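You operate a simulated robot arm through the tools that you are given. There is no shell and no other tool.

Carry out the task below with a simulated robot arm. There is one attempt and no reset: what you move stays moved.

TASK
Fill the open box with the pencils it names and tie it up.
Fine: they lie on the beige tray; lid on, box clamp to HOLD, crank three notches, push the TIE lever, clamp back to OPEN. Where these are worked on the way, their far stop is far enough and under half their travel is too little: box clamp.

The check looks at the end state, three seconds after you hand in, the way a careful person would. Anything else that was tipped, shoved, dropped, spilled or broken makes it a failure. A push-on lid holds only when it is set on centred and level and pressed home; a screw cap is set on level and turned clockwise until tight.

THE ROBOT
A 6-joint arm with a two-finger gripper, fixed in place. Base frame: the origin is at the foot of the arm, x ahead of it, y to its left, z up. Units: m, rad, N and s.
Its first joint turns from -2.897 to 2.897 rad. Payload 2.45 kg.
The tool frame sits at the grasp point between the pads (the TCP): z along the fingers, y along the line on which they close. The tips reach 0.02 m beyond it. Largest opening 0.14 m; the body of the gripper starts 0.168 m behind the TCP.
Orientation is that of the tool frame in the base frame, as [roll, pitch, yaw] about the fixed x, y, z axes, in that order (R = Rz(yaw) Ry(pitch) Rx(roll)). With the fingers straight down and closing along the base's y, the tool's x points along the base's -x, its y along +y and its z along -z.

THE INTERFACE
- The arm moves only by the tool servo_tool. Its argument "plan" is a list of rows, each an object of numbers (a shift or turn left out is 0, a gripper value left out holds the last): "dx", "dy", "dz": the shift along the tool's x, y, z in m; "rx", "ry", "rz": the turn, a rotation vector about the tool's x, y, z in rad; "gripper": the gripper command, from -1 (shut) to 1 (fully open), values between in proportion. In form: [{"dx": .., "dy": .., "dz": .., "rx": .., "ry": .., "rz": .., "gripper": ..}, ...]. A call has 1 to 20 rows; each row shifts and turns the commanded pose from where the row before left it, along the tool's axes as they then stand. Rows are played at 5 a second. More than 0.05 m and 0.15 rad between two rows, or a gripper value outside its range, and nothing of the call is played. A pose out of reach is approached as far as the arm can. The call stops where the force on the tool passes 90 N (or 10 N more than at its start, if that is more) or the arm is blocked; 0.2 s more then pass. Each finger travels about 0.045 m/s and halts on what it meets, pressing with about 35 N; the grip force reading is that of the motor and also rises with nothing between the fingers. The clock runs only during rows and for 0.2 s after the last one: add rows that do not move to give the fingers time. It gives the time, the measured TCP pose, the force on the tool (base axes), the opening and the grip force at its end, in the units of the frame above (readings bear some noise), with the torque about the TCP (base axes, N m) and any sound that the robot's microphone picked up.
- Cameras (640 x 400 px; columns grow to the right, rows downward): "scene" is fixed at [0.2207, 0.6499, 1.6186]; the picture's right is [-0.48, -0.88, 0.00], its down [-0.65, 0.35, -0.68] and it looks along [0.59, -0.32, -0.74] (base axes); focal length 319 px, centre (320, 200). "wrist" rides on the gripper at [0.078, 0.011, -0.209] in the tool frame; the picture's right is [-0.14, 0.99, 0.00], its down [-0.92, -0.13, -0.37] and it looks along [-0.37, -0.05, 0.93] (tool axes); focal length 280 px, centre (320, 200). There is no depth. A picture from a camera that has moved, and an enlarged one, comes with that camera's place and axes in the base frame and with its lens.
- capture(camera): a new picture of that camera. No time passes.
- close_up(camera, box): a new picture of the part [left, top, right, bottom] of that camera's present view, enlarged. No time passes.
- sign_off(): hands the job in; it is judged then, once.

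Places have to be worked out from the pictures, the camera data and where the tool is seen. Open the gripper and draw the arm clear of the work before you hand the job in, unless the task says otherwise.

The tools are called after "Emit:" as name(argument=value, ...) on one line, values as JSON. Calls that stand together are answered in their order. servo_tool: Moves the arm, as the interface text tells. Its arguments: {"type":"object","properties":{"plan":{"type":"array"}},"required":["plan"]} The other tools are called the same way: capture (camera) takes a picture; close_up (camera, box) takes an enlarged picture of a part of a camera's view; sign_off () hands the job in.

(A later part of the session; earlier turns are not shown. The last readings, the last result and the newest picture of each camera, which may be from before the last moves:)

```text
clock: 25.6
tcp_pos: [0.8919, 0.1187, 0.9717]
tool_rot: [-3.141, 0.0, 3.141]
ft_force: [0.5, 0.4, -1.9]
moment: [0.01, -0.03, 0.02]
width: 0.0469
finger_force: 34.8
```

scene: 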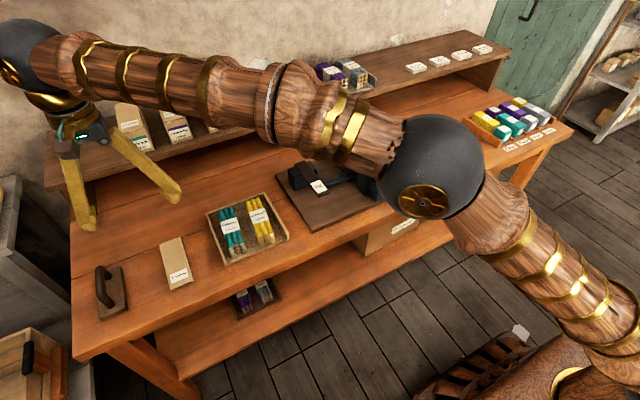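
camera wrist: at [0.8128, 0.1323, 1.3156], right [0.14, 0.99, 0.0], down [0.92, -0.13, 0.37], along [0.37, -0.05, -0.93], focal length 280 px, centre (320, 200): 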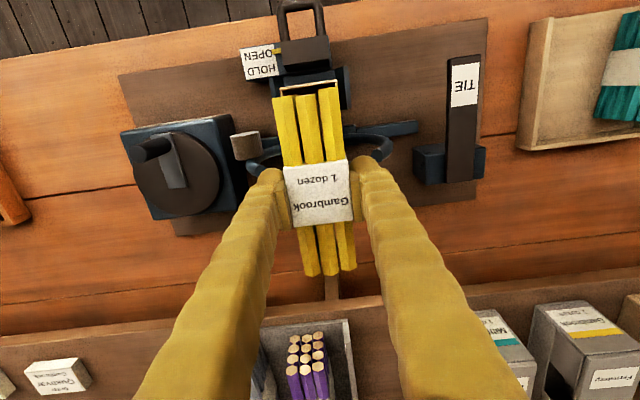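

No contact yet at TCP z≈0.972. I continue 2 mm at a time and look.

Emit:
servo_tool(plan=[{"dz": 0.002}, {"dz": 0.002}, {}])

Emit:
close_up(camera="scene", box=[330, 90, 420, 180])

Emit:
close_up(camera="wrist", box=[240, 60, 400, 290])

```text
clock: 26.4
tcp_pos: [0.8909, 0.1188, 0.9678]
tool_rot: [3.141, -0.001, 3.141]
ft_force: [1.1, -0.8, 0.1]
moment: [0.09, -0.04, -0.01]
width: 0.0468
finger_force: 35.2
```

```text
4.44 times, centred on (375, 135) of scene
camera zoom: at [0.2207, 0.6499, 1.6186], right [-0.48, -0.88, 0.0], down [-0.65, 0.35, -0.68], along [0.59, -0.32, -0.74], focal length 1417 px, centre (76, 489)
```

zoom: 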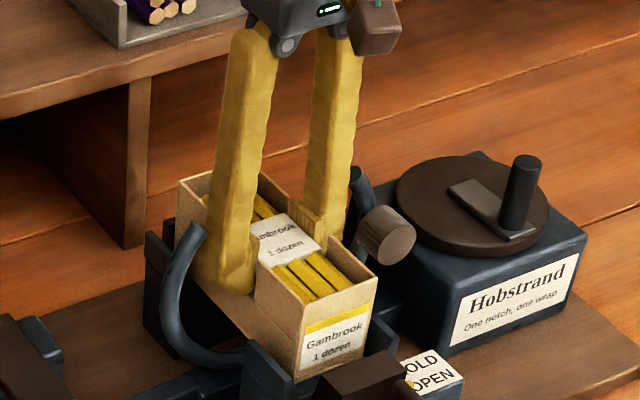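

```text
1.74 times, centred on (320, 175) of wrist
camera zoom: at [0.8118, 0.1303, 1.1768], right [0.14, 0.99, 0.0], down [0.92, -0.13, 0.37], along [0.37, -0.05, -0.93], focal length 488 px, centre (320, 244)
```

zoom: 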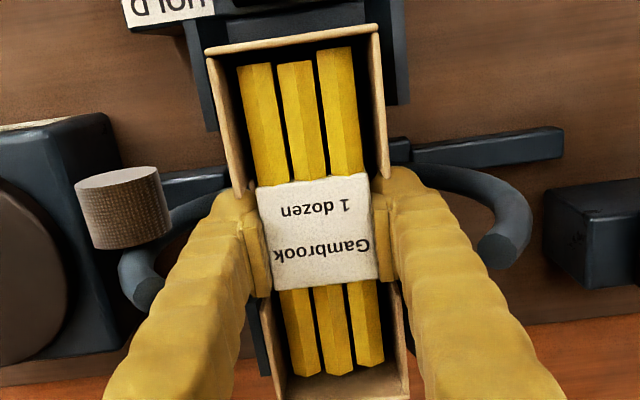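

A light touch (weight relieved) appears. One more millimetre to confirm seating.

Emit:
servo_tool(plan=[{"dz": 0.001}, {}])

Emit:
close_up(camera="scene", box=[345, 130, 395, 180])

```text
clock: 27.0
tcp_pos: [0.8909, 0.1189, 0.9667]
tool_rot: [-3.14, 0.002, -3.14]
ft_force: [-3.4, -0.6, 17.9]
moment: [0.17, 0.04, 0.0]
width: 0.0468
finger_force: 35.1
```

```text
8.00 times, centred on (370, 155) of scene
camera zoom: at [0.2207, 0.6499, 1.6186], right [-0.48, -0.88, 0.0], down [-0.65, 0.35, -0.68], along [0.59, -0.32, -0.74], focal length 2551 px, centre (-80, 560)
```

zoom: 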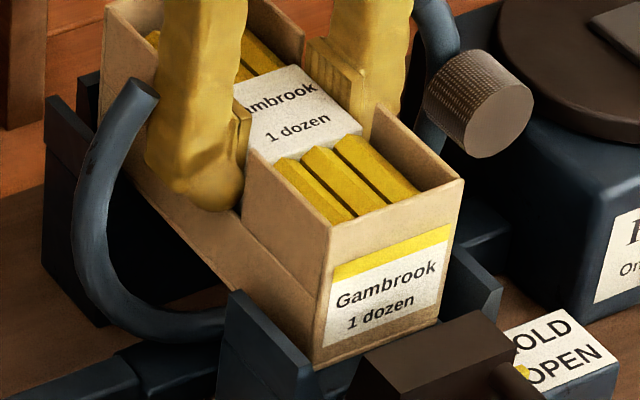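

Fz rose to 18 N: the bundle is seated. I relax 1 mm, open to ~62 mm and raise straight up.

Emit:
servo_tool(plan=[{"dz": -0.001}, {"gripper": -0.25}, {}, {"gripper": -0.12}, {}, {}, {}])

Emit:
servo_tool(plan=[{"dz": -0.005}, {"dz": -0.01}, {"dz": -0.02}, {"dz": -0.03}, {"dz": -0.04}, {"dz": -0.03, "gripper": 1.0}, {}, {}, {}])

Emit:
capture(camera="wrist")

Emit:
close_up(camera="wrist", box=[220, 50, 420, 270])

Emit:
close_up(camera="scene", box=[335, 120, 415, 180])

```text
clock: 28.6
tcp_pos: [0.8903, 0.118, 0.9676]
tool_rot: [3.141, 0.0, -3.14]
ft_force: [-0.1, -0.4, -0.5]
moment: [-0.04, -0.02, 0.01]
width: 0.0616
finger_force: 0.0
```

```text
clock: 30.6
tcp_pos: [0.8882, 0.1195, 1.1005]
tool_rot: [3.142, 0.0, 3.141]
ft_force: [-0.1, 1.4, -0.6]
moment: [-0.02, 0.01, -0.02]
width: 0.14
finger_force: 0.2
```

```text
taken
camera wrist: at [0.8105, 0.1308, 1.3107], right [0.14, 0.99, 0.0], down [0.92, -0.13, 0.37], along [0.37, -0.05, -0.93], focal length 280 px, centre (320, 200)
```

wrist: 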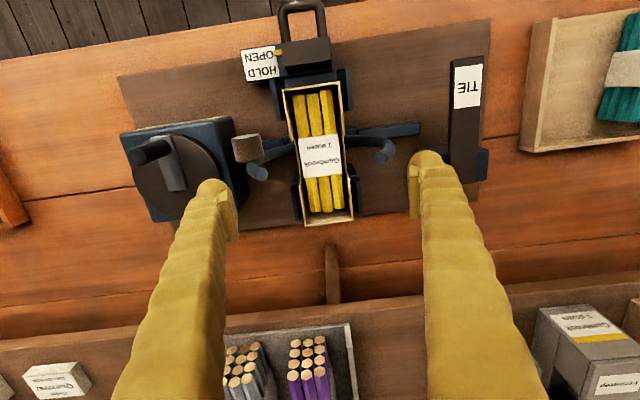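

```text
1.82 times, centred on (320, 160) of wrist
camera zoom: at [0.8105, 0.1308, 1.3107], right [0.14, 0.99, 0.0], down [0.92, -0.13, 0.37], along [0.37, -0.05, -0.93], focal length 510 px, centre (320, 273)
```

zoom: 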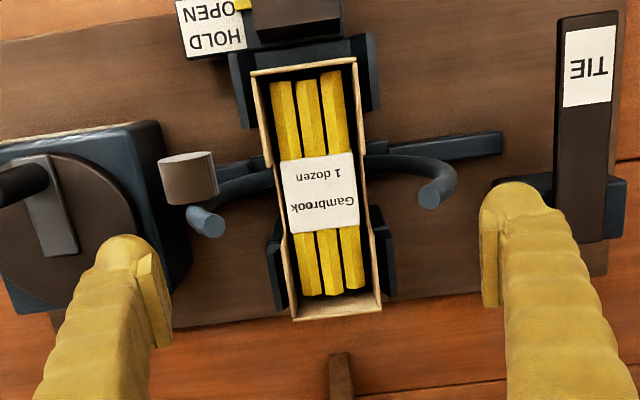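

```text
6.67 times, centred on (375, 150) of scene
camera zoom: at [0.2207, 0.6499, 1.6186], right [-0.48, -0.88, 0.0], down [-0.65, 0.35, -0.68], along [0.59, -0.32, -0.74], focal length 2126 px, centre (-47, 533)
```

zoom: 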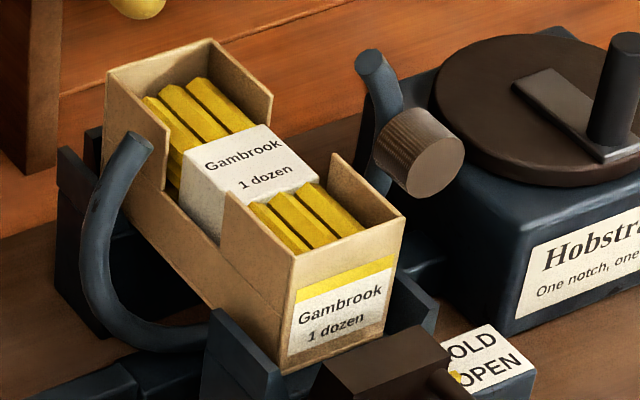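

The bundle sits squarely in the box. Now I fly to above the lid and look from closer.

Emit:
servo_tool(plan=[{"dy": 0.044, "dx": 0.003}, {"dy": 0.044, "dx": 0.003}, {"dy": 0.044, "dx": 0.003}, {"dy": 0.044, "dx": 0.003}, {"dy": 0.044, "dx": 0.003}, {"dy": 0.044, "dx": 0.003}, {"dy": 0.044, "dx": 0.003}, {"dy": 0.044, "dx": 0.003}, {"dy": 0.044, "dx": 0.003}, {"dy": 0.044, "dx": 0.003}, {"dy": 0.044, "dx": 0.003}, {"dy": 0.044, "dx": 0.003}, {"dy": 0.044, "dx": 0.003}, {"dy": 0.044, "dx": 0.003}, {"dy": 0.044, "dx": 0.003}, {"dz": 0.04}, {"dz": 0.04}, {"dz": 0.04}, {}])

Emit:
capture(camera="wrist")

Emit:
close_up(camera="wrist", box=[220, 50, 420, 270])

Emit:
capture(camera="scene")

```text
clock: 34.6
tcp_pos: [0.8441, 0.7797, 0.9819]
tool_rot: [3.142, 0.0, 3.141]
ft_force: [0.5, 0.3, -0.1]
moment: [0.0, -0.02, 0.0]
width: 0.14
finger_force: 0.1
```

```text
taken
camera wrist: at [0.7657, 0.79, 1.1921], right [0.14, 0.99, 0.0], down [0.92, -0.13, 0.37], along [0.37, -0.05, -0.93], focal length 280 px, centre (320, 200)
```

wrist: 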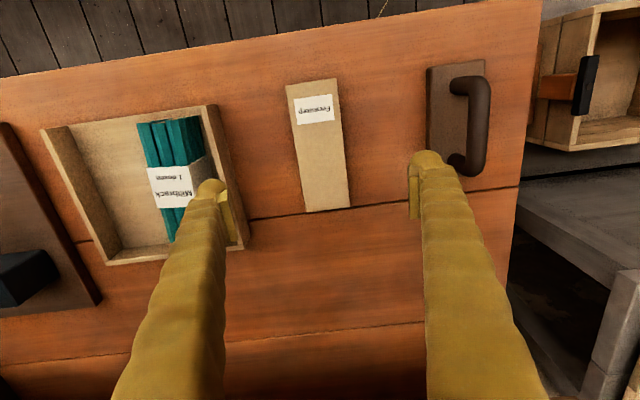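

```text
1.82 times, centred on (320, 160) of wrist
camera zoom: at [0.7657, 0.79, 1.1921], right [0.14, 0.99, 0.0], down [0.92, -0.13, 0.37], along [0.37, -0.05, -0.93], focal length 510 px, centre (320, 273)
```

zoom: 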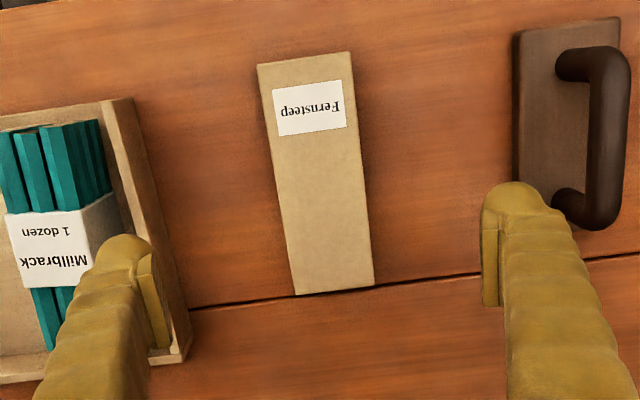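

```text
taken
```

scene: 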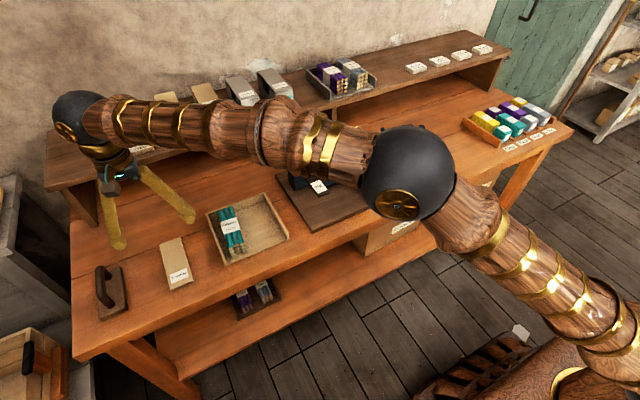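

Lid is centred within 1 mm of the tool and aligned with x. I narrow to 80 mm and descend toward the bench beside the lid.

Emit:
servo_tool(plan=[{"dx": 0.001, "dy": 0.0007, "gripper": 0.15}, {"dz": 0.03}, {"dz": 0.03}, {"dz": 0.03}, {"dz": 0.03}, {"dz": 0.015}, {}, {}])

Emit:
close_up(camera="wrist", box=[200, 30, 440, 290])

Emit:
close_up(camera="scene", box=[110, 180, 250, 300])

```text
clock: 36.4
tcp_pos: [0.8437, 0.7797, 0.8492]
tool_rot: [3.141, 0.0, 3.141]
ft_force: [-0.3, 0.7, 0.0]
moment: [-0.02, -0.05, -0.02]
width: 0.0806
finger_force: 0.0
```

```text
1.54 times, centred on (320, 160) of wrist
camera zoom: at [0.7654, 0.7914, 1.0578], right [0.14, 0.99, 0.0], down [0.92, -0.13, 0.37], along [0.37, -0.05, -0.93], focal length 431 px, centre (320, 262)
```

zoom: 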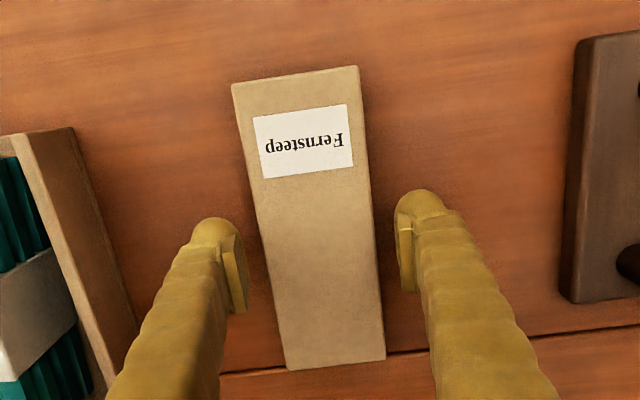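

```text
3.33 times, centred on (180, 240) of scene
camera zoom: at [0.2207, 0.6499, 1.6186], right [-0.48, -0.88, 0.0], down [-0.65, 0.35, -0.68], along [0.59, -0.32, -0.74], focal length 1063 px, centre (787, 67)
```

zoom: 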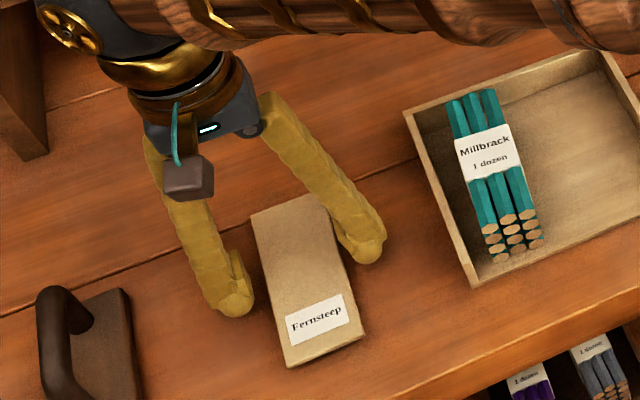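

Tips are at about lid-top level. I step down gently to find the bench.

Emit:
servo_tool(plan=[{"dz": 0.003}, {"dz": 0.002}, {"dz": 0.002}, {}])

Emit:
servo_tool(plan=[{"dz": 0.001}, {"dz": 0.001}, {}])

```text
clock: 37.4
tcp_pos: [0.8433, 0.7807, 0.8401]
tool_rot: [3.141, -0.001, 3.142]
ft_force: [-0.1, 0.1, 0.1]
moment: [0.02, -0.03, -0.01]
width: 0.0807
finger_force: 0.0
```

```text
clock: 38.2
tcp_pos: [0.8441, 0.7799, 0.8397]
tool_rot: [-3.141, 0.0, 3.141]
ft_force: [-0.8, 0.4, 0.3]
moment: [-0.02, 0.01, -0.03]
width: 0.0804
finger_force: 0.0
```

Emit:
servo_tool(plan=[{"dz": 0.001}, {"dz": 0.001}, {}])

Emit:
close_up(camera="wrist", box=[240, 120, 400, 240])

Emit:
close_up(camera="scene", box=[150, 220, 210, 300])

```text
clock: 39.0
tcp_pos: [0.8433, 0.7803, 0.838]
tool_rot: [3.14, 0.002, -3.141]
ft_force: [1.5, 1.0, 13.4]
moment: [-0.35, 0.01, 0.05]
width: 0.0813
finger_force: 0.2
```

```text
3.33 times, centred on (320, 180) of wrist
camera zoom: at [0.7648, 0.791, 1.047], right [0.14, 0.99, 0.0], down [0.92, -0.13, 0.37], along [0.37, -0.05, -0.93], focal length 935 px, centre (320, 267)
```

zoom: 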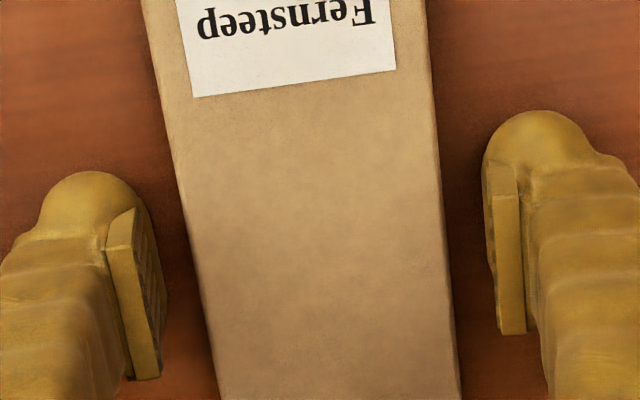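

```text
5.00 times, centred on (180, 260) of scene
camera zoom: at [0.2207, 0.6499, 1.6186], right [-0.48, -0.88, 0.0], down [-0.65, 0.35, -0.68], along [0.59, -0.32, -0.74], focal length 1594 px, centre (1020, -100)
```

zoom: 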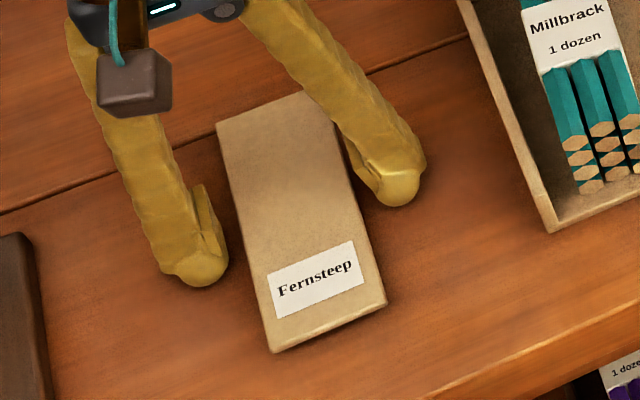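

Bench found at z≈0.818. I raise 1.5 mm and close on the lid's sides.

Emit:
servo_tool(plan=[{"dz": -0.0018}, {"gripper": -0.3}, {}, {}, {}, {}])

Emit:
close_up(camera="wrist", box=[200, 30, 440, 290])

```text
clock: 40.4
tcp_pos: [0.8435, 0.78, 0.8389]
tool_rot: [3.141, 0.0, 3.141]
ft_force: [-1.2, -5.6, 18.1]
moment: [-0.27, -0.02, 0.03]
width: 0.0608
finger_force: 35.6
```

```text
1.54 times, centred on (320, 160) of wrist
camera zoom: at [0.7648, 0.7911, 1.0483], right [0.14, 0.99, 0.0], down [0.92, -0.13, 0.37], along [0.37, -0.05, -0.93], focal length 431 px, centre (320, 262)
```

zoom: 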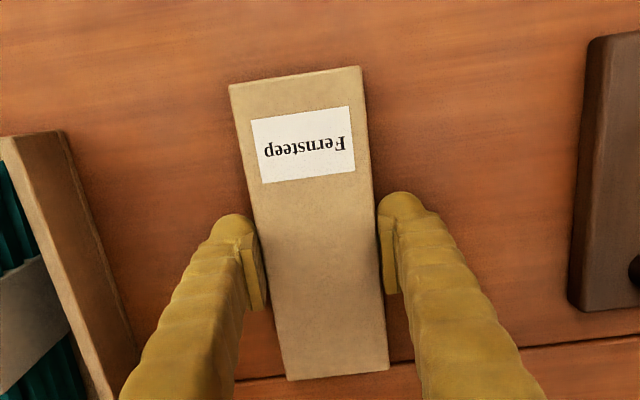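

Lid gripped at 0.0608. Lift straight up and check it stays level.

Emit:
servo_tool(plan=[{"dz": -0.003}, {"dz": -0.007}, {"dz": -0.02}, {"dz": -0.04}, {"dz": -0.04}, {"dz": -0.04}, {}])

Emit:
capture(camera="wrist")

Emit:
close_up(camera="wrist", box=[200, 30, 440, 290])

Emit:
close_up(camera="scene", box=[90, 120, 210, 240])

```text
clock: 42.0
tcp_pos: [0.8434, 0.7804, 0.989]
tool_rot: [3.141, 0.001, 3.141]
ft_force: [0.0, 0.6, -0.5]
moment: [-0.02, 0.0, -0.01]
width: 0.0605
finger_force: 34.9
```

```text
taken
camera wrist: at [0.7648, 0.7908, 1.198], right [0.14, 0.99, 0.0], down [0.92, -0.13, 0.37], along [0.37, -0.05, -0.93], focal length 280 px, centre (320, 200)
```

wrist: 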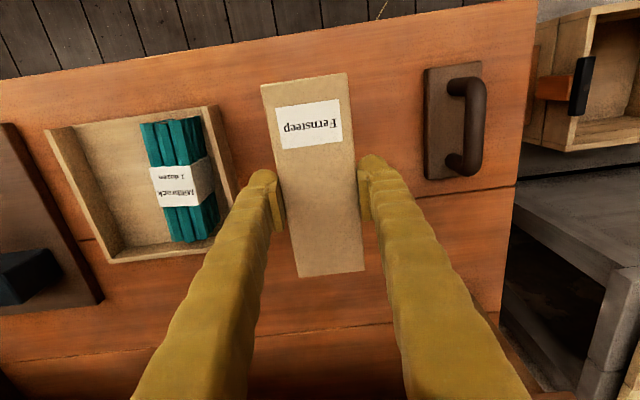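

```text
1.54 times, centred on (320, 160) of wrist
camera zoom: at [0.7648, 0.7908, 1.198], right [0.14, 0.99, 0.0], down [0.92, -0.13, 0.37], along [0.37, -0.05, -0.93], focal length 431 px, centre (320, 262)
```

zoom: 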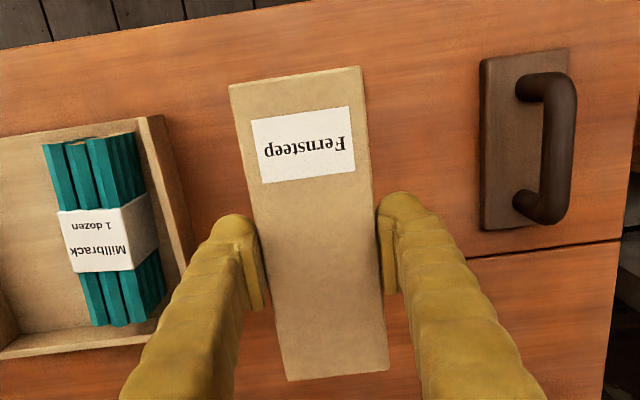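

```text
3.33 times, centred on (150, 180) of scene
camera zoom: at [0.2207, 0.6499, 1.6186], right [-0.48, -0.88, 0.0], down [-0.65, 0.35, -0.68], along [0.59, -0.32, -0.74], focal length 1063 px, centre (887, 267)
```

zoom: 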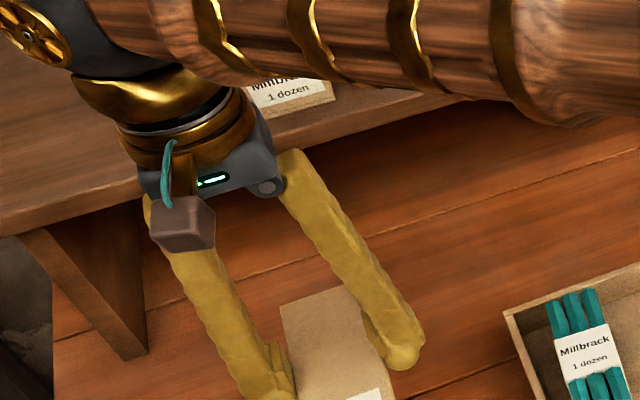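

The lid is held level and unchanged relative to the gripper. I carry it high to above the box.

Emit:
servo_tool(plan=[{"dz": -0.04}, {"dz": -0.04}, {"dy": -0.044, "dx": -0.003}, {"dy": -0.044, "dx": -0.003}, {"dy": -0.044, "dx": -0.003}, {"dy": -0.044, "dx": -0.003}, {"dy": -0.044, "dx": -0.003}, {"dy": -0.044, "dx": -0.003}, {"dy": -0.044, "dx": -0.003}, {"dy": -0.044, "dx": -0.003}, {"dy": -0.044, "dx": -0.003}, {"dy": -0.044, "dx": -0.003}, {"dy": -0.044, "dx": -0.003}, {"dy": -0.044, "dx": -0.003}, {"dy": -0.044, "dx": -0.003}, {"dy": -0.044, "dx": -0.003}, {"dy": -0.044, "dx": -0.005}, {}, {}])

Emit:
capture(camera="wrist")

Emit:
close_up(camera="scene", box=[320, 80, 440, 180])

```text
clock: 46.0
tcp_pos: [0.8923, 0.1227, 1.066]
tool_rot: [-3.142, -0.001, 3.14]
ft_force: [0.8, -0.6, 0.0]
moment: [0.01, 0.02, -0.01]
width: 0.0605
finger_force: 35.0
```

```text
taken
camera wrist: at [0.8137, 0.1336, 1.2751], right [0.14, 0.99, 0.0], down [0.92, -0.13, 0.37], along [0.37, -0.05, -0.93], focal length 280 px, centre (320, 200)
```

wrist: 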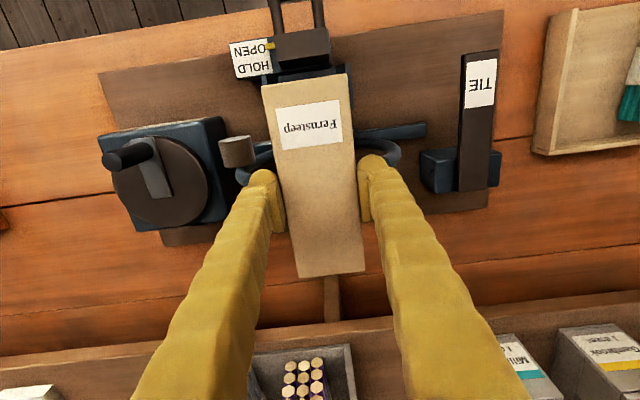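

```text
4.00 times, centred on (380, 130) of scene
camera zoom: at [0.2207, 0.6499, 1.6186], right [-0.48, -0.88, 0.0], down [-0.65, 0.35, -0.68], along [0.59, -0.32, -0.74], focal length 1275 px, centre (80, 480)
```

zoom: 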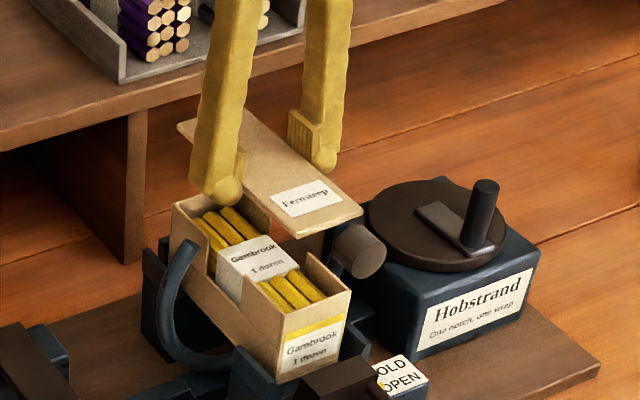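

Settle, then lower to about 15 mm above the rim and compare lid and box corners.

Emit:
servo_tool(plan=[{"dz": 0.02}, {"dz": 0.012}, {}, {}, {}])

Emit:
close_up(camera="scene", box=[335, 110, 415, 180])

Emit:
close_up(camera="wrist", box=[240, 50, 380, 150])

Emit:
close_up(camera="wrist", box=[250, 190, 390, 300])

Emit:
servo_tool(plan=[{}, {}])

```text
clock: 47.2
tcp_pos: [0.8923, 0.1214, 1.0351]
tool_rot: [3.141, 0.0, -3.141]
ft_force: [0.7, -0.5, 0.0]
moment: [0.01, 0.0, 0.01]
width: 0.0603
finger_force: 35.3
```

```text
5.71 times, centred on (375, 145) of scene
camera zoom: at [0.2207, 0.6499, 1.6186], right [-0.48, -0.88, 0.0], down [-0.65, 0.35, -0.68], along [0.59, -0.32, -0.74], focal length 1822 px, centre (6, 514)
```

zoom: 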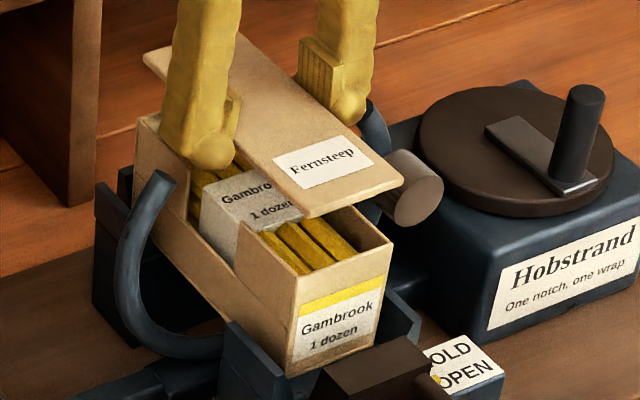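

```text
4.00 times, centred on (310, 100) of wrist
camera zoom: at [0.8131, 0.1326, 1.2436], right [0.14, 0.99, 0.0], down [0.92, -0.13, 0.37], along [0.37, -0.05, -0.93], focal length 1122 px, centre (360, 600)
```

zoom: 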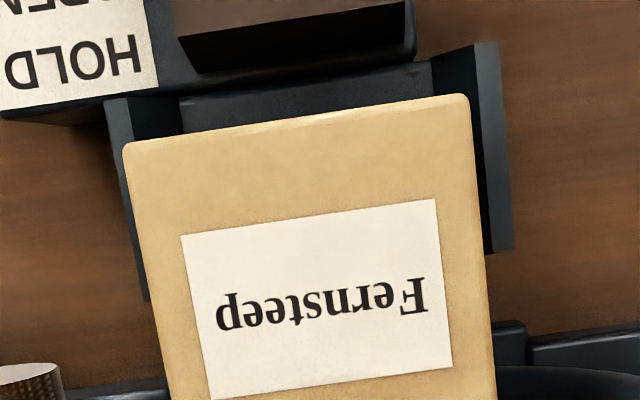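

```text
3.64 times, centred on (320, 245) of wrist
camera zoom: at [0.8131, 0.1326, 1.2436], right [0.14, 0.99, 0.0], down [0.92, -0.13, 0.37], along [0.37, -0.05, -0.93], focal length 1020 px, centre (320, 36)
```

zoom: 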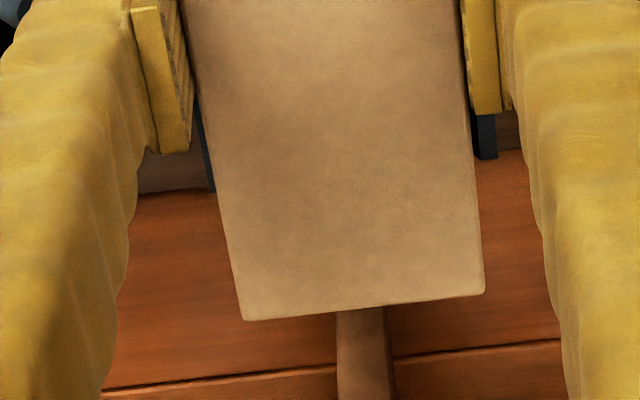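

```text
clock: 47.8
tcp_pos: [0.8916, 0.1222, 1.0341]
tool_rot: [3.141, 0.0, -3.142]
ft_force: [-0.1, -0.2, -0.1]
moment: [0.02, 0.0, -0.02]
width: 0.0603
finger_force: 34.5
```

I lower to a few millimetres above the rim for a direct comparison of edges.

Emit:
servo_tool(plan=[{"dz": 0.013}, {"dz": 0.01}, {}, {}])

Emit:
close_up(camera="scene", box=[340, 115, 410, 175])

Emit:
close_up(camera="wrist", box=[240, 50, 380, 150])

Emit:
close_up(camera="wrist", box=[250, 190, 390, 300])

```text
clock: 48.8
tcp_pos: [0.8909, 0.1199, 1.0131]
tool_rot: [3.141, 0.0, -3.141]
ft_force: [0.5, -0.4, -0.2]
moment: [0.0, -0.01, 0.0]
width: 0.0606
finger_force: 35.4
```

```text
6.67 times, centred on (375, 145) of scene
camera zoom: at [0.2207, 0.6499, 1.6186], right [-0.48, -0.88, 0.0], down [-0.65, 0.35, -0.68], along [0.59, -0.32, -0.74], focal length 2126 px, centre (-47, 567)
```

zoom: 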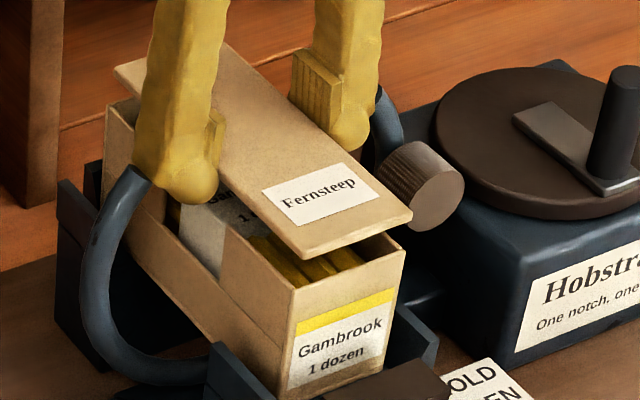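

```text
4.00 times, centred on (310, 100) of wrist
camera zoom: at [0.8126, 0.1315, 1.2218], right [0.14, 0.99, 0.0], down [0.92, -0.13, 0.37], along [0.37, -0.05, -0.93], focal length 1122 px, centre (360, 600)
```

zoom: 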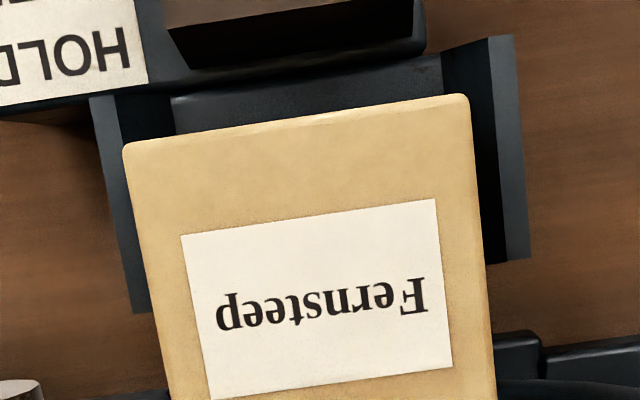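

```text
3.64 times, centred on (320, 245) of wrist
camera zoom: at [0.8126, 0.1315, 1.2218], right [0.14, 0.99, 0.0], down [0.92, -0.13, 0.37], along [0.37, -0.05, -0.93], focal length 1020 px, centre (320, 36)
```

zoom: 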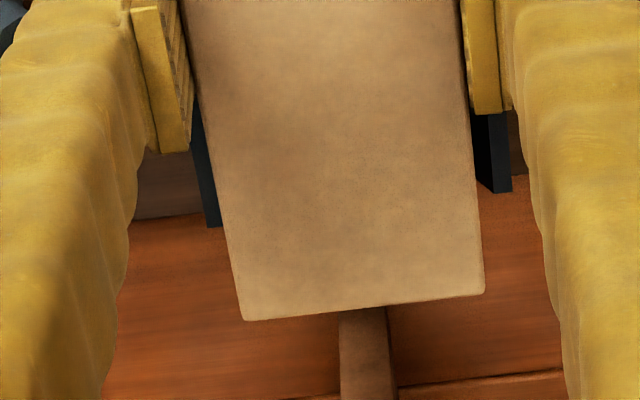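

Lid seems within ~1–2 mm; I shift +1 mm in y, lower 6 mm more and compare again.

Emit:
servo_tool(plan=[{"dy": 0.001, "dx": -0.0005}, {"dz": 0.006}, {}, {}])

Emit:
close_up(camera="scene", box=[340, 115, 410, 175])

Emit:
close_up(camera="scene", box=[365, 135, 395, 165])

Emit:
close_up(camera="scene", box=[340, 115, 370, 145])

```text
clock: 49.8
tcp_pos: [0.8921, 0.1199, 1.0071]
tool_rot: [3.141, -0.001, 3.141]
ft_force: [0.7, 1.0, -0.2]
moment: [0.01, 0.01, 0.02]
width: 0.0604
finger_force: 35.0
```

```text
6.67 times, centred on (375, 145) of scene
camera zoom: at [0.2207, 0.6499, 1.6186], right [-0.48, -0.88, 0.0], down [-0.65, 0.35, -0.68], along [0.59, -0.32, -0.74], focal length 2126 px, centre (-47, 567)
```

zoom: 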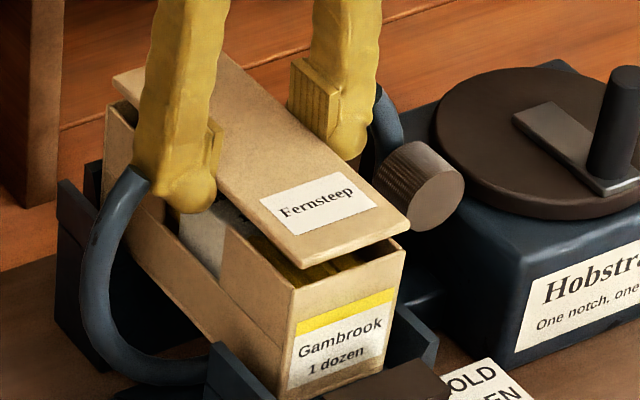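

```text
13.33 times, centred on (380, 150) of scene
camera zoom: at [0.2207, 0.6499, 1.6186], right [-0.48, -0.88, 0.0], down [-0.65, 0.35, -0.68], along [0.59, -0.32, -0.74], focal length 4251 px, centre (-480, 867)
```

zoom: 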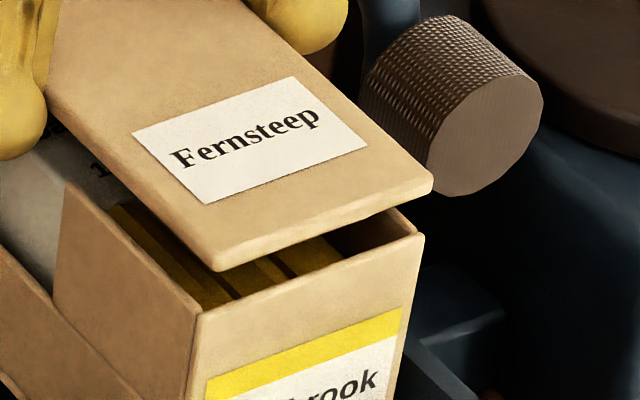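

```text
13.33 times, centred on (355, 130) of scene
camera zoom: at [0.2207, 0.6499, 1.6186], right [-0.48, -0.88, 0.0], down [-0.65, 0.35, -0.68], along [0.59, -0.32, -0.74], focal length 4251 px, centre (-147, 1133)
```

zoom: 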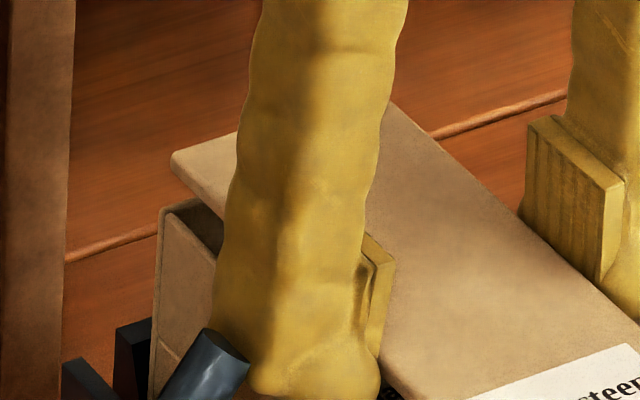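

I nudge +1.5 mm x / +0.6 mm y as a compromise, then lower to light contact, where the scene picture gives a parallax-free comparison.

Emit:
servo_tool(plan=[{"dx": -0.0015, "dy": 0.0006}, {"dz": 0.002}, {"dz": 0.002}, {}])

Emit:
servo_tool(plan=[{"dz": 0.002}, {}])

Emit:
close_up(camera="scene", box=[365, 135, 395, 165])

Emit:
close_up(camera="scene", box=[340, 115, 370, 145])

```text
clock: 50.8
tcp_pos: [0.8936, 0.1207, 1.0029]
tool_rot: [3.14, 0.0, -3.141]
ft_force: [-0.4, -0.2, 0.2]
moment: [0.0, 0.0, -0.01]
width: 0.0603
finger_force: 35.4
```

```text
clock: 51.4
tcp_pos: [0.8938, 0.1216, 1.002]
tool_rot: [3.14, 0.0, -3.141]
ft_force: [-0.1, -1.0, -0.8]
moment: [-0.03, -0.01, -0.01]
width: 0.0604
finger_force: 35.3
```

```text
13.33 times, centred on (380, 150) of scene
camera zoom: at [0.2207, 0.6499, 1.6186], right [-0.48, -0.88, 0.0], down [-0.65, 0.35, -0.68], along [0.59, -0.32, -0.74], focal length 4251 px, centre (-480, 867)
```

zoom: 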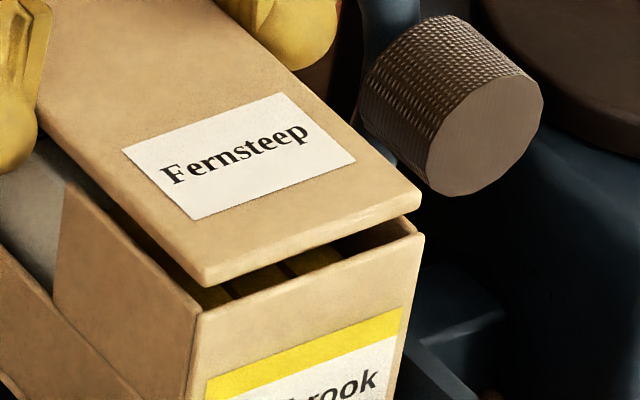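

```text
13.33 times, centred on (355, 130) of scene
camera zoom: at [0.2207, 0.6499, 1.6186], right [-0.48, -0.88, 0.0], down [-0.65, 0.35, -0.68], along [0.59, -0.32, -0.74], focal length 4251 px, centre (-147, 1133)
```

zoom: 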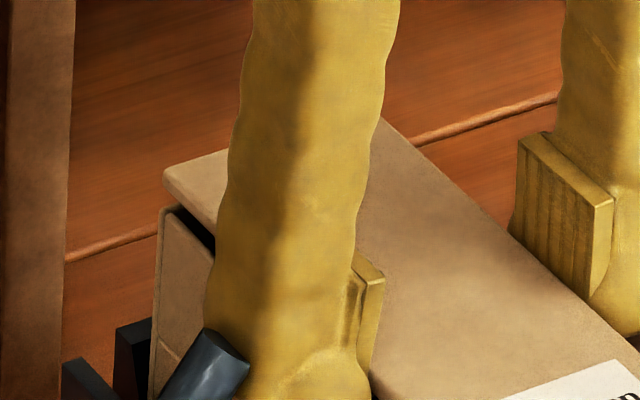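

No contact yet; lid looks nearly aligned in the scene view. I lower further in 1.5 mm steps.

Emit:
servo_tool(plan=[{"dz": 0.0015}, {"dz": 0.0015}, {}])

Emit:
servo_tool(plan=[{"dz": 0.001}, {}])

Emit:
close_up(camera="scene", box=[365, 135, 395, 165])

Emit:
close_up(camera="scene", box=[340, 115, 370, 145])

```text
clock: 52.2
tcp_pos: [0.8927, 0.1215, 0.9978]
tool_rot: [-3.141, 0.0, 3.141]
ft_force: [0.3, -0.4, -0.8]
moment: [0.0, -0.03, -0.03]
width: 0.0606
finger_force: 34.7
```

```text
clock: 52.8
tcp_pos: [0.8934, 0.1217, 0.9983]
tool_rot: [-3.141, -0.001, 3.141]
ft_force: [-0.6, 0.4, -0.4]
moment: [0.02, -0.01, 0.01]
width: 0.0603
finger_force: 34.9
```

```text
13.33 times, centred on (380, 150) of scene
camera zoom: at [0.2207, 0.6499, 1.6186], right [-0.48, -0.88, 0.0], down [-0.65, 0.35, -0.68], along [0.59, -0.32, -0.74], focal length 4251 px, centre (-480, 867)
```

zoom: 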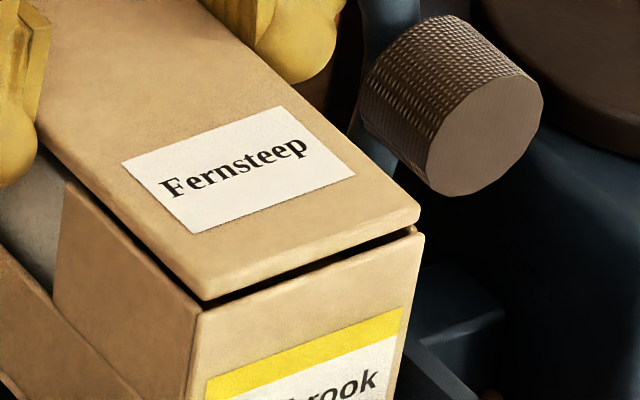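

```text
13.33 times, centred on (355, 130) of scene
camera zoom: at [0.2207, 0.6499, 1.6186], right [-0.48, -0.88, 0.0], down [-0.65, 0.35, -0.68], along [0.59, -0.32, -0.74], focal length 4251 px, centre (-147, 1133)
```

zoom: 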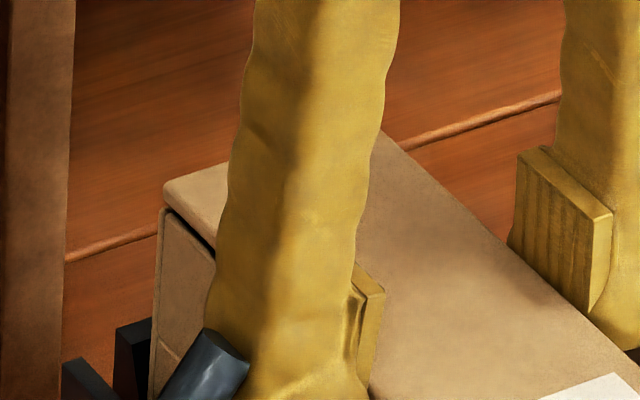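

Alignment looks very good, gap ~4 mm. I keep lowering until contact.

Emit:
servo_tool(plan=[{"dz": 0.001}, {"dz": 0.001}, {}])

Emit:
servo_tool(plan=[{"dz": 0.001}, {}])

Emit:
close_up(camera="scene", box=[365, 135, 395, 165])

Emit:
close_up(camera="scene", box=[340, 115, 370, 145])

```text
clock: 53.6
tcp_pos: [0.8928, 0.1224, 0.9944]
tool_rot: [3.141, 0.0, -3.14]
ft_force: [-0.6, -0.4, 0.6]
moment: [-0.01, -0.06, 0.0]
width: 0.0605
finger_force: 34.8
```

```text
clock: 54.2
tcp_pos: [0.8929, 0.1213, 0.9946]
tool_rot: [-3.141, 0.003, 3.14]
ft_force: [-1.2, 0.3, 14.2]
moment: [0.0, 0.05, -0.05]
width: 0.0606
finger_force: 34.8
```

```text
13.33 times, centred on (380, 150) of scene
camera zoom: at [0.2207, 0.6499, 1.6186], right [-0.48, -0.88, 0.0], down [-0.65, 0.35, -0.68], along [0.59, -0.32, -0.74], focal length 4251 px, centre (-480, 867)
```

zoom: 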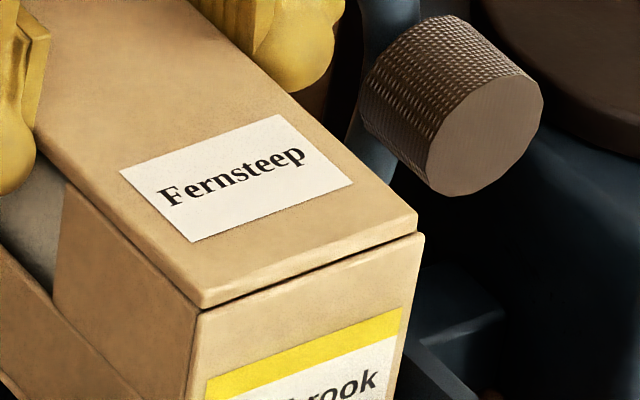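

```text
13.33 times, centred on (355, 130) of scene
camera zoom: at [0.2207, 0.6499, 1.6186], right [-0.48, -0.88, 0.0], down [-0.65, 0.35, -0.68], along [0.59, -0.32, -0.74], focal length 4251 px, centre (-147, 1133)
```

zoom: 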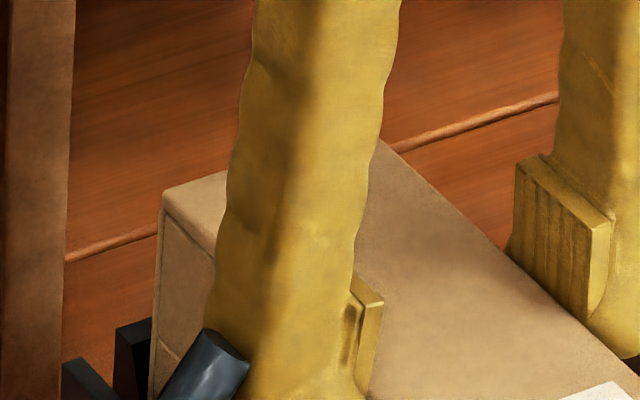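

Contact at 14 N with the lid plate nearly flush and well centred. I press down a bit while still holding it.

Emit:
servo_tool(plan=[{"dz": 0.001}, {"dz": 0.001}, {}])

Emit:
close_up(camera="scene", box=[365, 135, 395, 165])

Emit:
close_up(camera="scene", box=[340, 115, 400, 165])

```text
clock: 55.0
tcp_pos: [0.8925, 0.1224, 0.9927]
tool_rot: [-3.14, 0.002, -3.141]
ft_force: [5.2, -2.0, 31.8]
moment: [-0.07, -0.01, -0.01]
width: 0.06
finger_force: 34.8
```

```text
13.33 times, centred on (380, 150) of scene
camera zoom: at [0.2207, 0.6499, 1.6186], right [-0.48, -0.88, 0.0], down [-0.65, 0.35, -0.68], along [0.59, -0.32, -0.74], focal length 4251 px, centre (-480, 867)
```

zoom: 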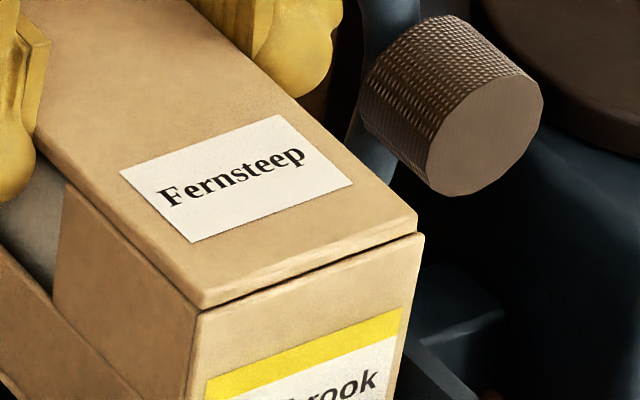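

```text
8.00 times, centred on (370, 140) of scene
camera zoom: at [0.2207, 0.6499, 1.6186], right [-0.48, -0.88, 0.0], down [-0.65, 0.35, -0.68], along [0.59, -0.32, -0.74], focal length 2551 px, centre (-80, 680)
```

zoom: 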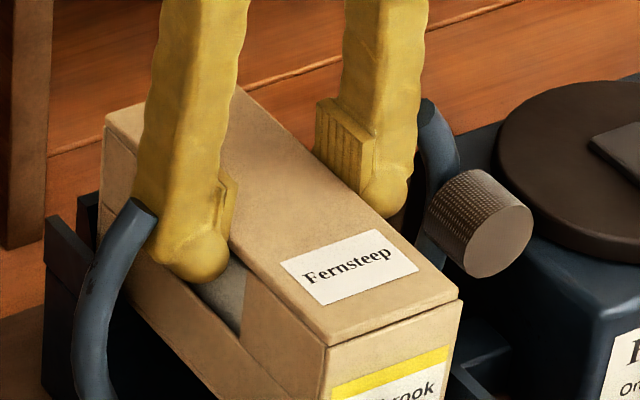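

The fingers slid slightly on the lid while it stayed put. I open just enough, retreat upward, and look.

Emit:
servo_tool(plan=[{"gripper": -0.04}, {}, {}, {"dz": -0.002}, {"dz": -0.01}, {"dz": -0.03}, {"dz": -0.04}, {"dz": -0.03}, {}])

Emit:
close_up(camera="scene", box=[340, 115, 400, 165])

Emit:
close_up(camera="wrist", box=[220, 50, 420, 270])

```text
clock: 57.0
tcp_pos: [0.8943, 0.1216, 1.1038]
tool_rot: [3.141, 0.001, -3.141]
ft_force: [-0.6, -0.5, 0.0]
moment: [0.03, 0.01, 0.0]
width: 0.0674
finger_force: 0.0
```

```text
8.00 times, centred on (370, 140) of scene
camera zoom: at [0.2207, 0.6499, 1.6186], right [-0.48, -0.88, 0.0], down [-0.65, 0.35, -0.68], along [0.59, -0.32, -0.74], focal length 2551 px, centre (-80, 680)
```

zoom: 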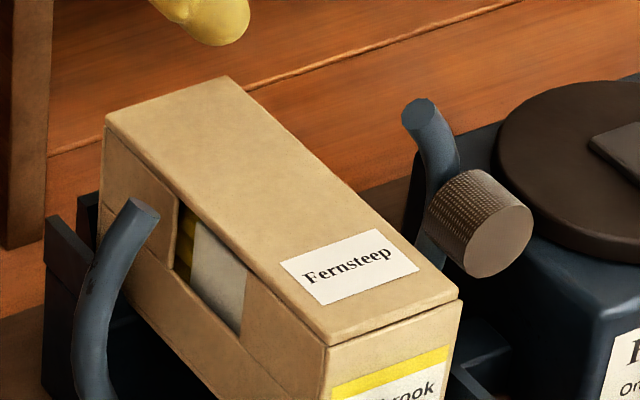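

```text
1.82 times, centred on (320, 160) of wrist
camera zoom: at [0.8146, 0.1319, 1.313], right [0.14, 0.99, 0.0], down [0.92, -0.13, 0.37], along [0.37, -0.05, -0.93], focal length 510 px, centre (320, 273)
```

zoom: 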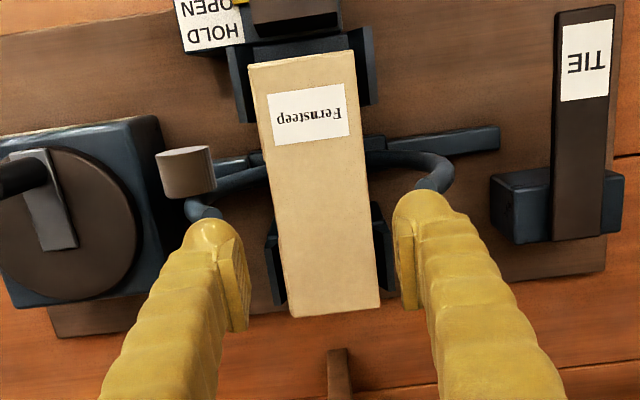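

The lid lies on, centred and flush-looking. I close the fingers and press it home from above, at the centre first.

Emit:
servo_tool(plan=[{"gripper": -1.0}, {}, {}, {}, {"dz": 0.04}, {"dz": 0.04}, {"dz": 0.008}, {}])

Emit:
servo_tool(plan=[{"dz": 0.003}, {"dz": 0.003}, {"dz": 0.002}, {}])

```text
clock: 58.8
tcp_pos: [0.8919, 0.1211, 1.0172]
tool_rot: [3.141, -0.001, -3.14]
ft_force: [-0.4, -0.3, -0.5]
moment: [0.0, 0.0, 0.01]
width: 0.0
finger_force: 28.9
```

```text
clock: 59.8
tcp_pos: [0.8927, 0.1211, 1.0105]
tool_rot: [3.14, 0.003, 3.141]
ft_force: [-13.2, 0.2, 51.4]
moment: [0.0, 0.34, -0.01]
width: 0.0061
finger_force: 29.9
```

51 N at the centre. One more millimetre, then check.

Emit:
servo_tool(plan=[{"dz": 0.001}, {}])

Emit:
close_up(camera="scene", box=[340, 115, 400, 165])

Emit:
close_up(camera="scene", box=[365, 135, 395, 165])

```text
clock: 60.4
tcp_pos: [0.8922, 0.1215, 1.0106]
tool_rot: [-3.142, 0.005, 3.14]
ft_force: [-9.2, 3.8, 79.9]
moment: [0.01, 0.34, 0.01]
width: 0.0059
finger_force: 29.3
```

```text
8.00 times, centred on (370, 140) of scene
camera zoom: at [0.2207, 0.6499, 1.6186], right [-0.48, -0.88, 0.0], down [-0.65, 0.35, -0.68], along [0.59, -0.32, -0.74], focal length 2551 px, centre (-80, 680)
```

zoom: 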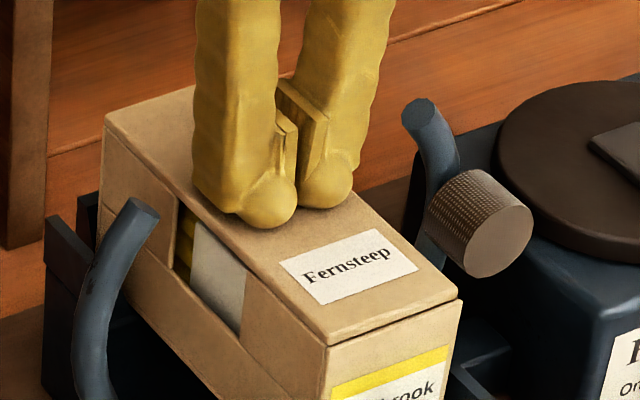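

```text
13.33 times, centred on (380, 150) of scene
camera zoom: at [0.2207, 0.6499, 1.6186], right [-0.48, -0.88, 0.0], down [-0.65, 0.35, -0.68], along [0.59, -0.32, -0.74], focal length 4251 px, centre (-480, 867)
```

zoom: 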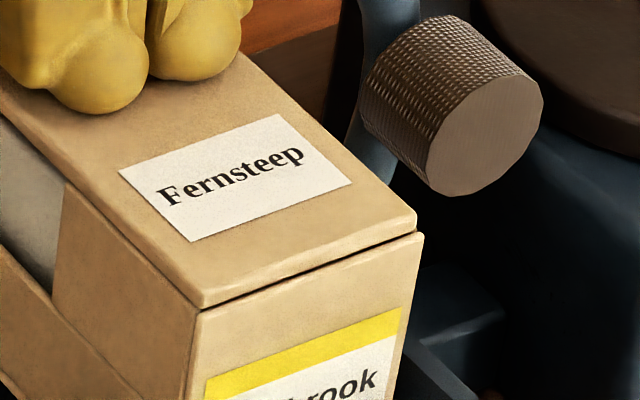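

Lid seated under 80 N at the centre. I also press near the front and the rear ends moderately so it is level.

Emit:
servo_tool(plan=[{"dz": -0.012}, {"dx": 0.03}, {"dx": 0.022}, {"dz": 0.006}, {"dz": 0.003}, {}])

Emit:
servo_tool(plan=[{"dz": 0.002}, {"dz": 0.001}, {}])

Emit:
close_up(camera="scene", box=[340, 115, 400, 165])

Emit:
close_up(camera="scene", box=[365, 135, 395, 165])

```text
clock: 61.8
tcp_pos: [0.8414, 0.121, 1.0103]
tool_rot: [3.14, 0.003, -3.141]
ft_force: [-1.9, -5.1, 26.9]
moment: [-0.15, 0.05, -0.07]
width: 0.0059
finger_force: 29.2
```

```text
clock: 62.6
tcp_pos: [0.8422, 0.1234, 1.0116]
tool_rot: [3.138, 0.005, -3.141]
ft_force: [-12.1, -4.3, 87.9]
moment: [-0.1, 0.28, -0.12]
width: 0.0061
finger_force: 29.0
```

```text
8.00 times, centred on (370, 140) of scene
camera zoom: at [0.2207, 0.6499, 1.6186], right [-0.48, -0.88, 0.0], down [-0.65, 0.35, -0.68], along [0.59, -0.32, -0.74], focal length 2551 px, centre (-80, 680)
```

zoom: 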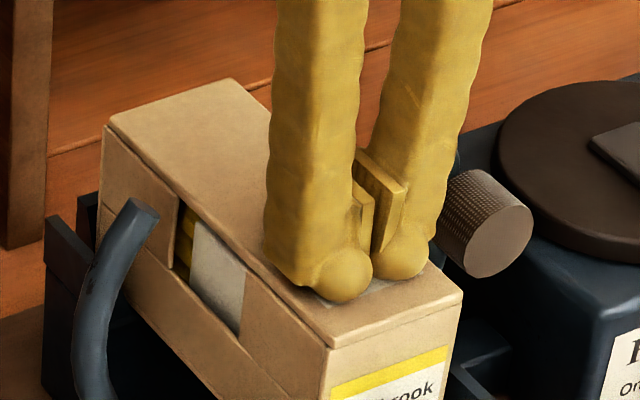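

```text
13.33 times, centred on (380, 150) of scene
camera zoom: at [0.2207, 0.6499, 1.6186], right [-0.48, -0.88, 0.0], down [-0.65, 0.35, -0.68], along [0.59, -0.32, -0.74], focal length 4251 px, centre (-480, 867)
```

zoom: 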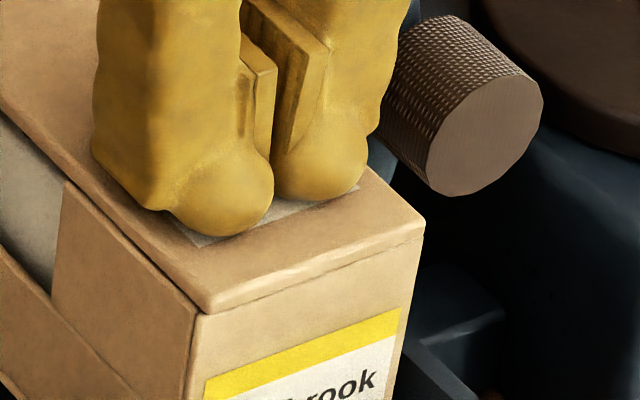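

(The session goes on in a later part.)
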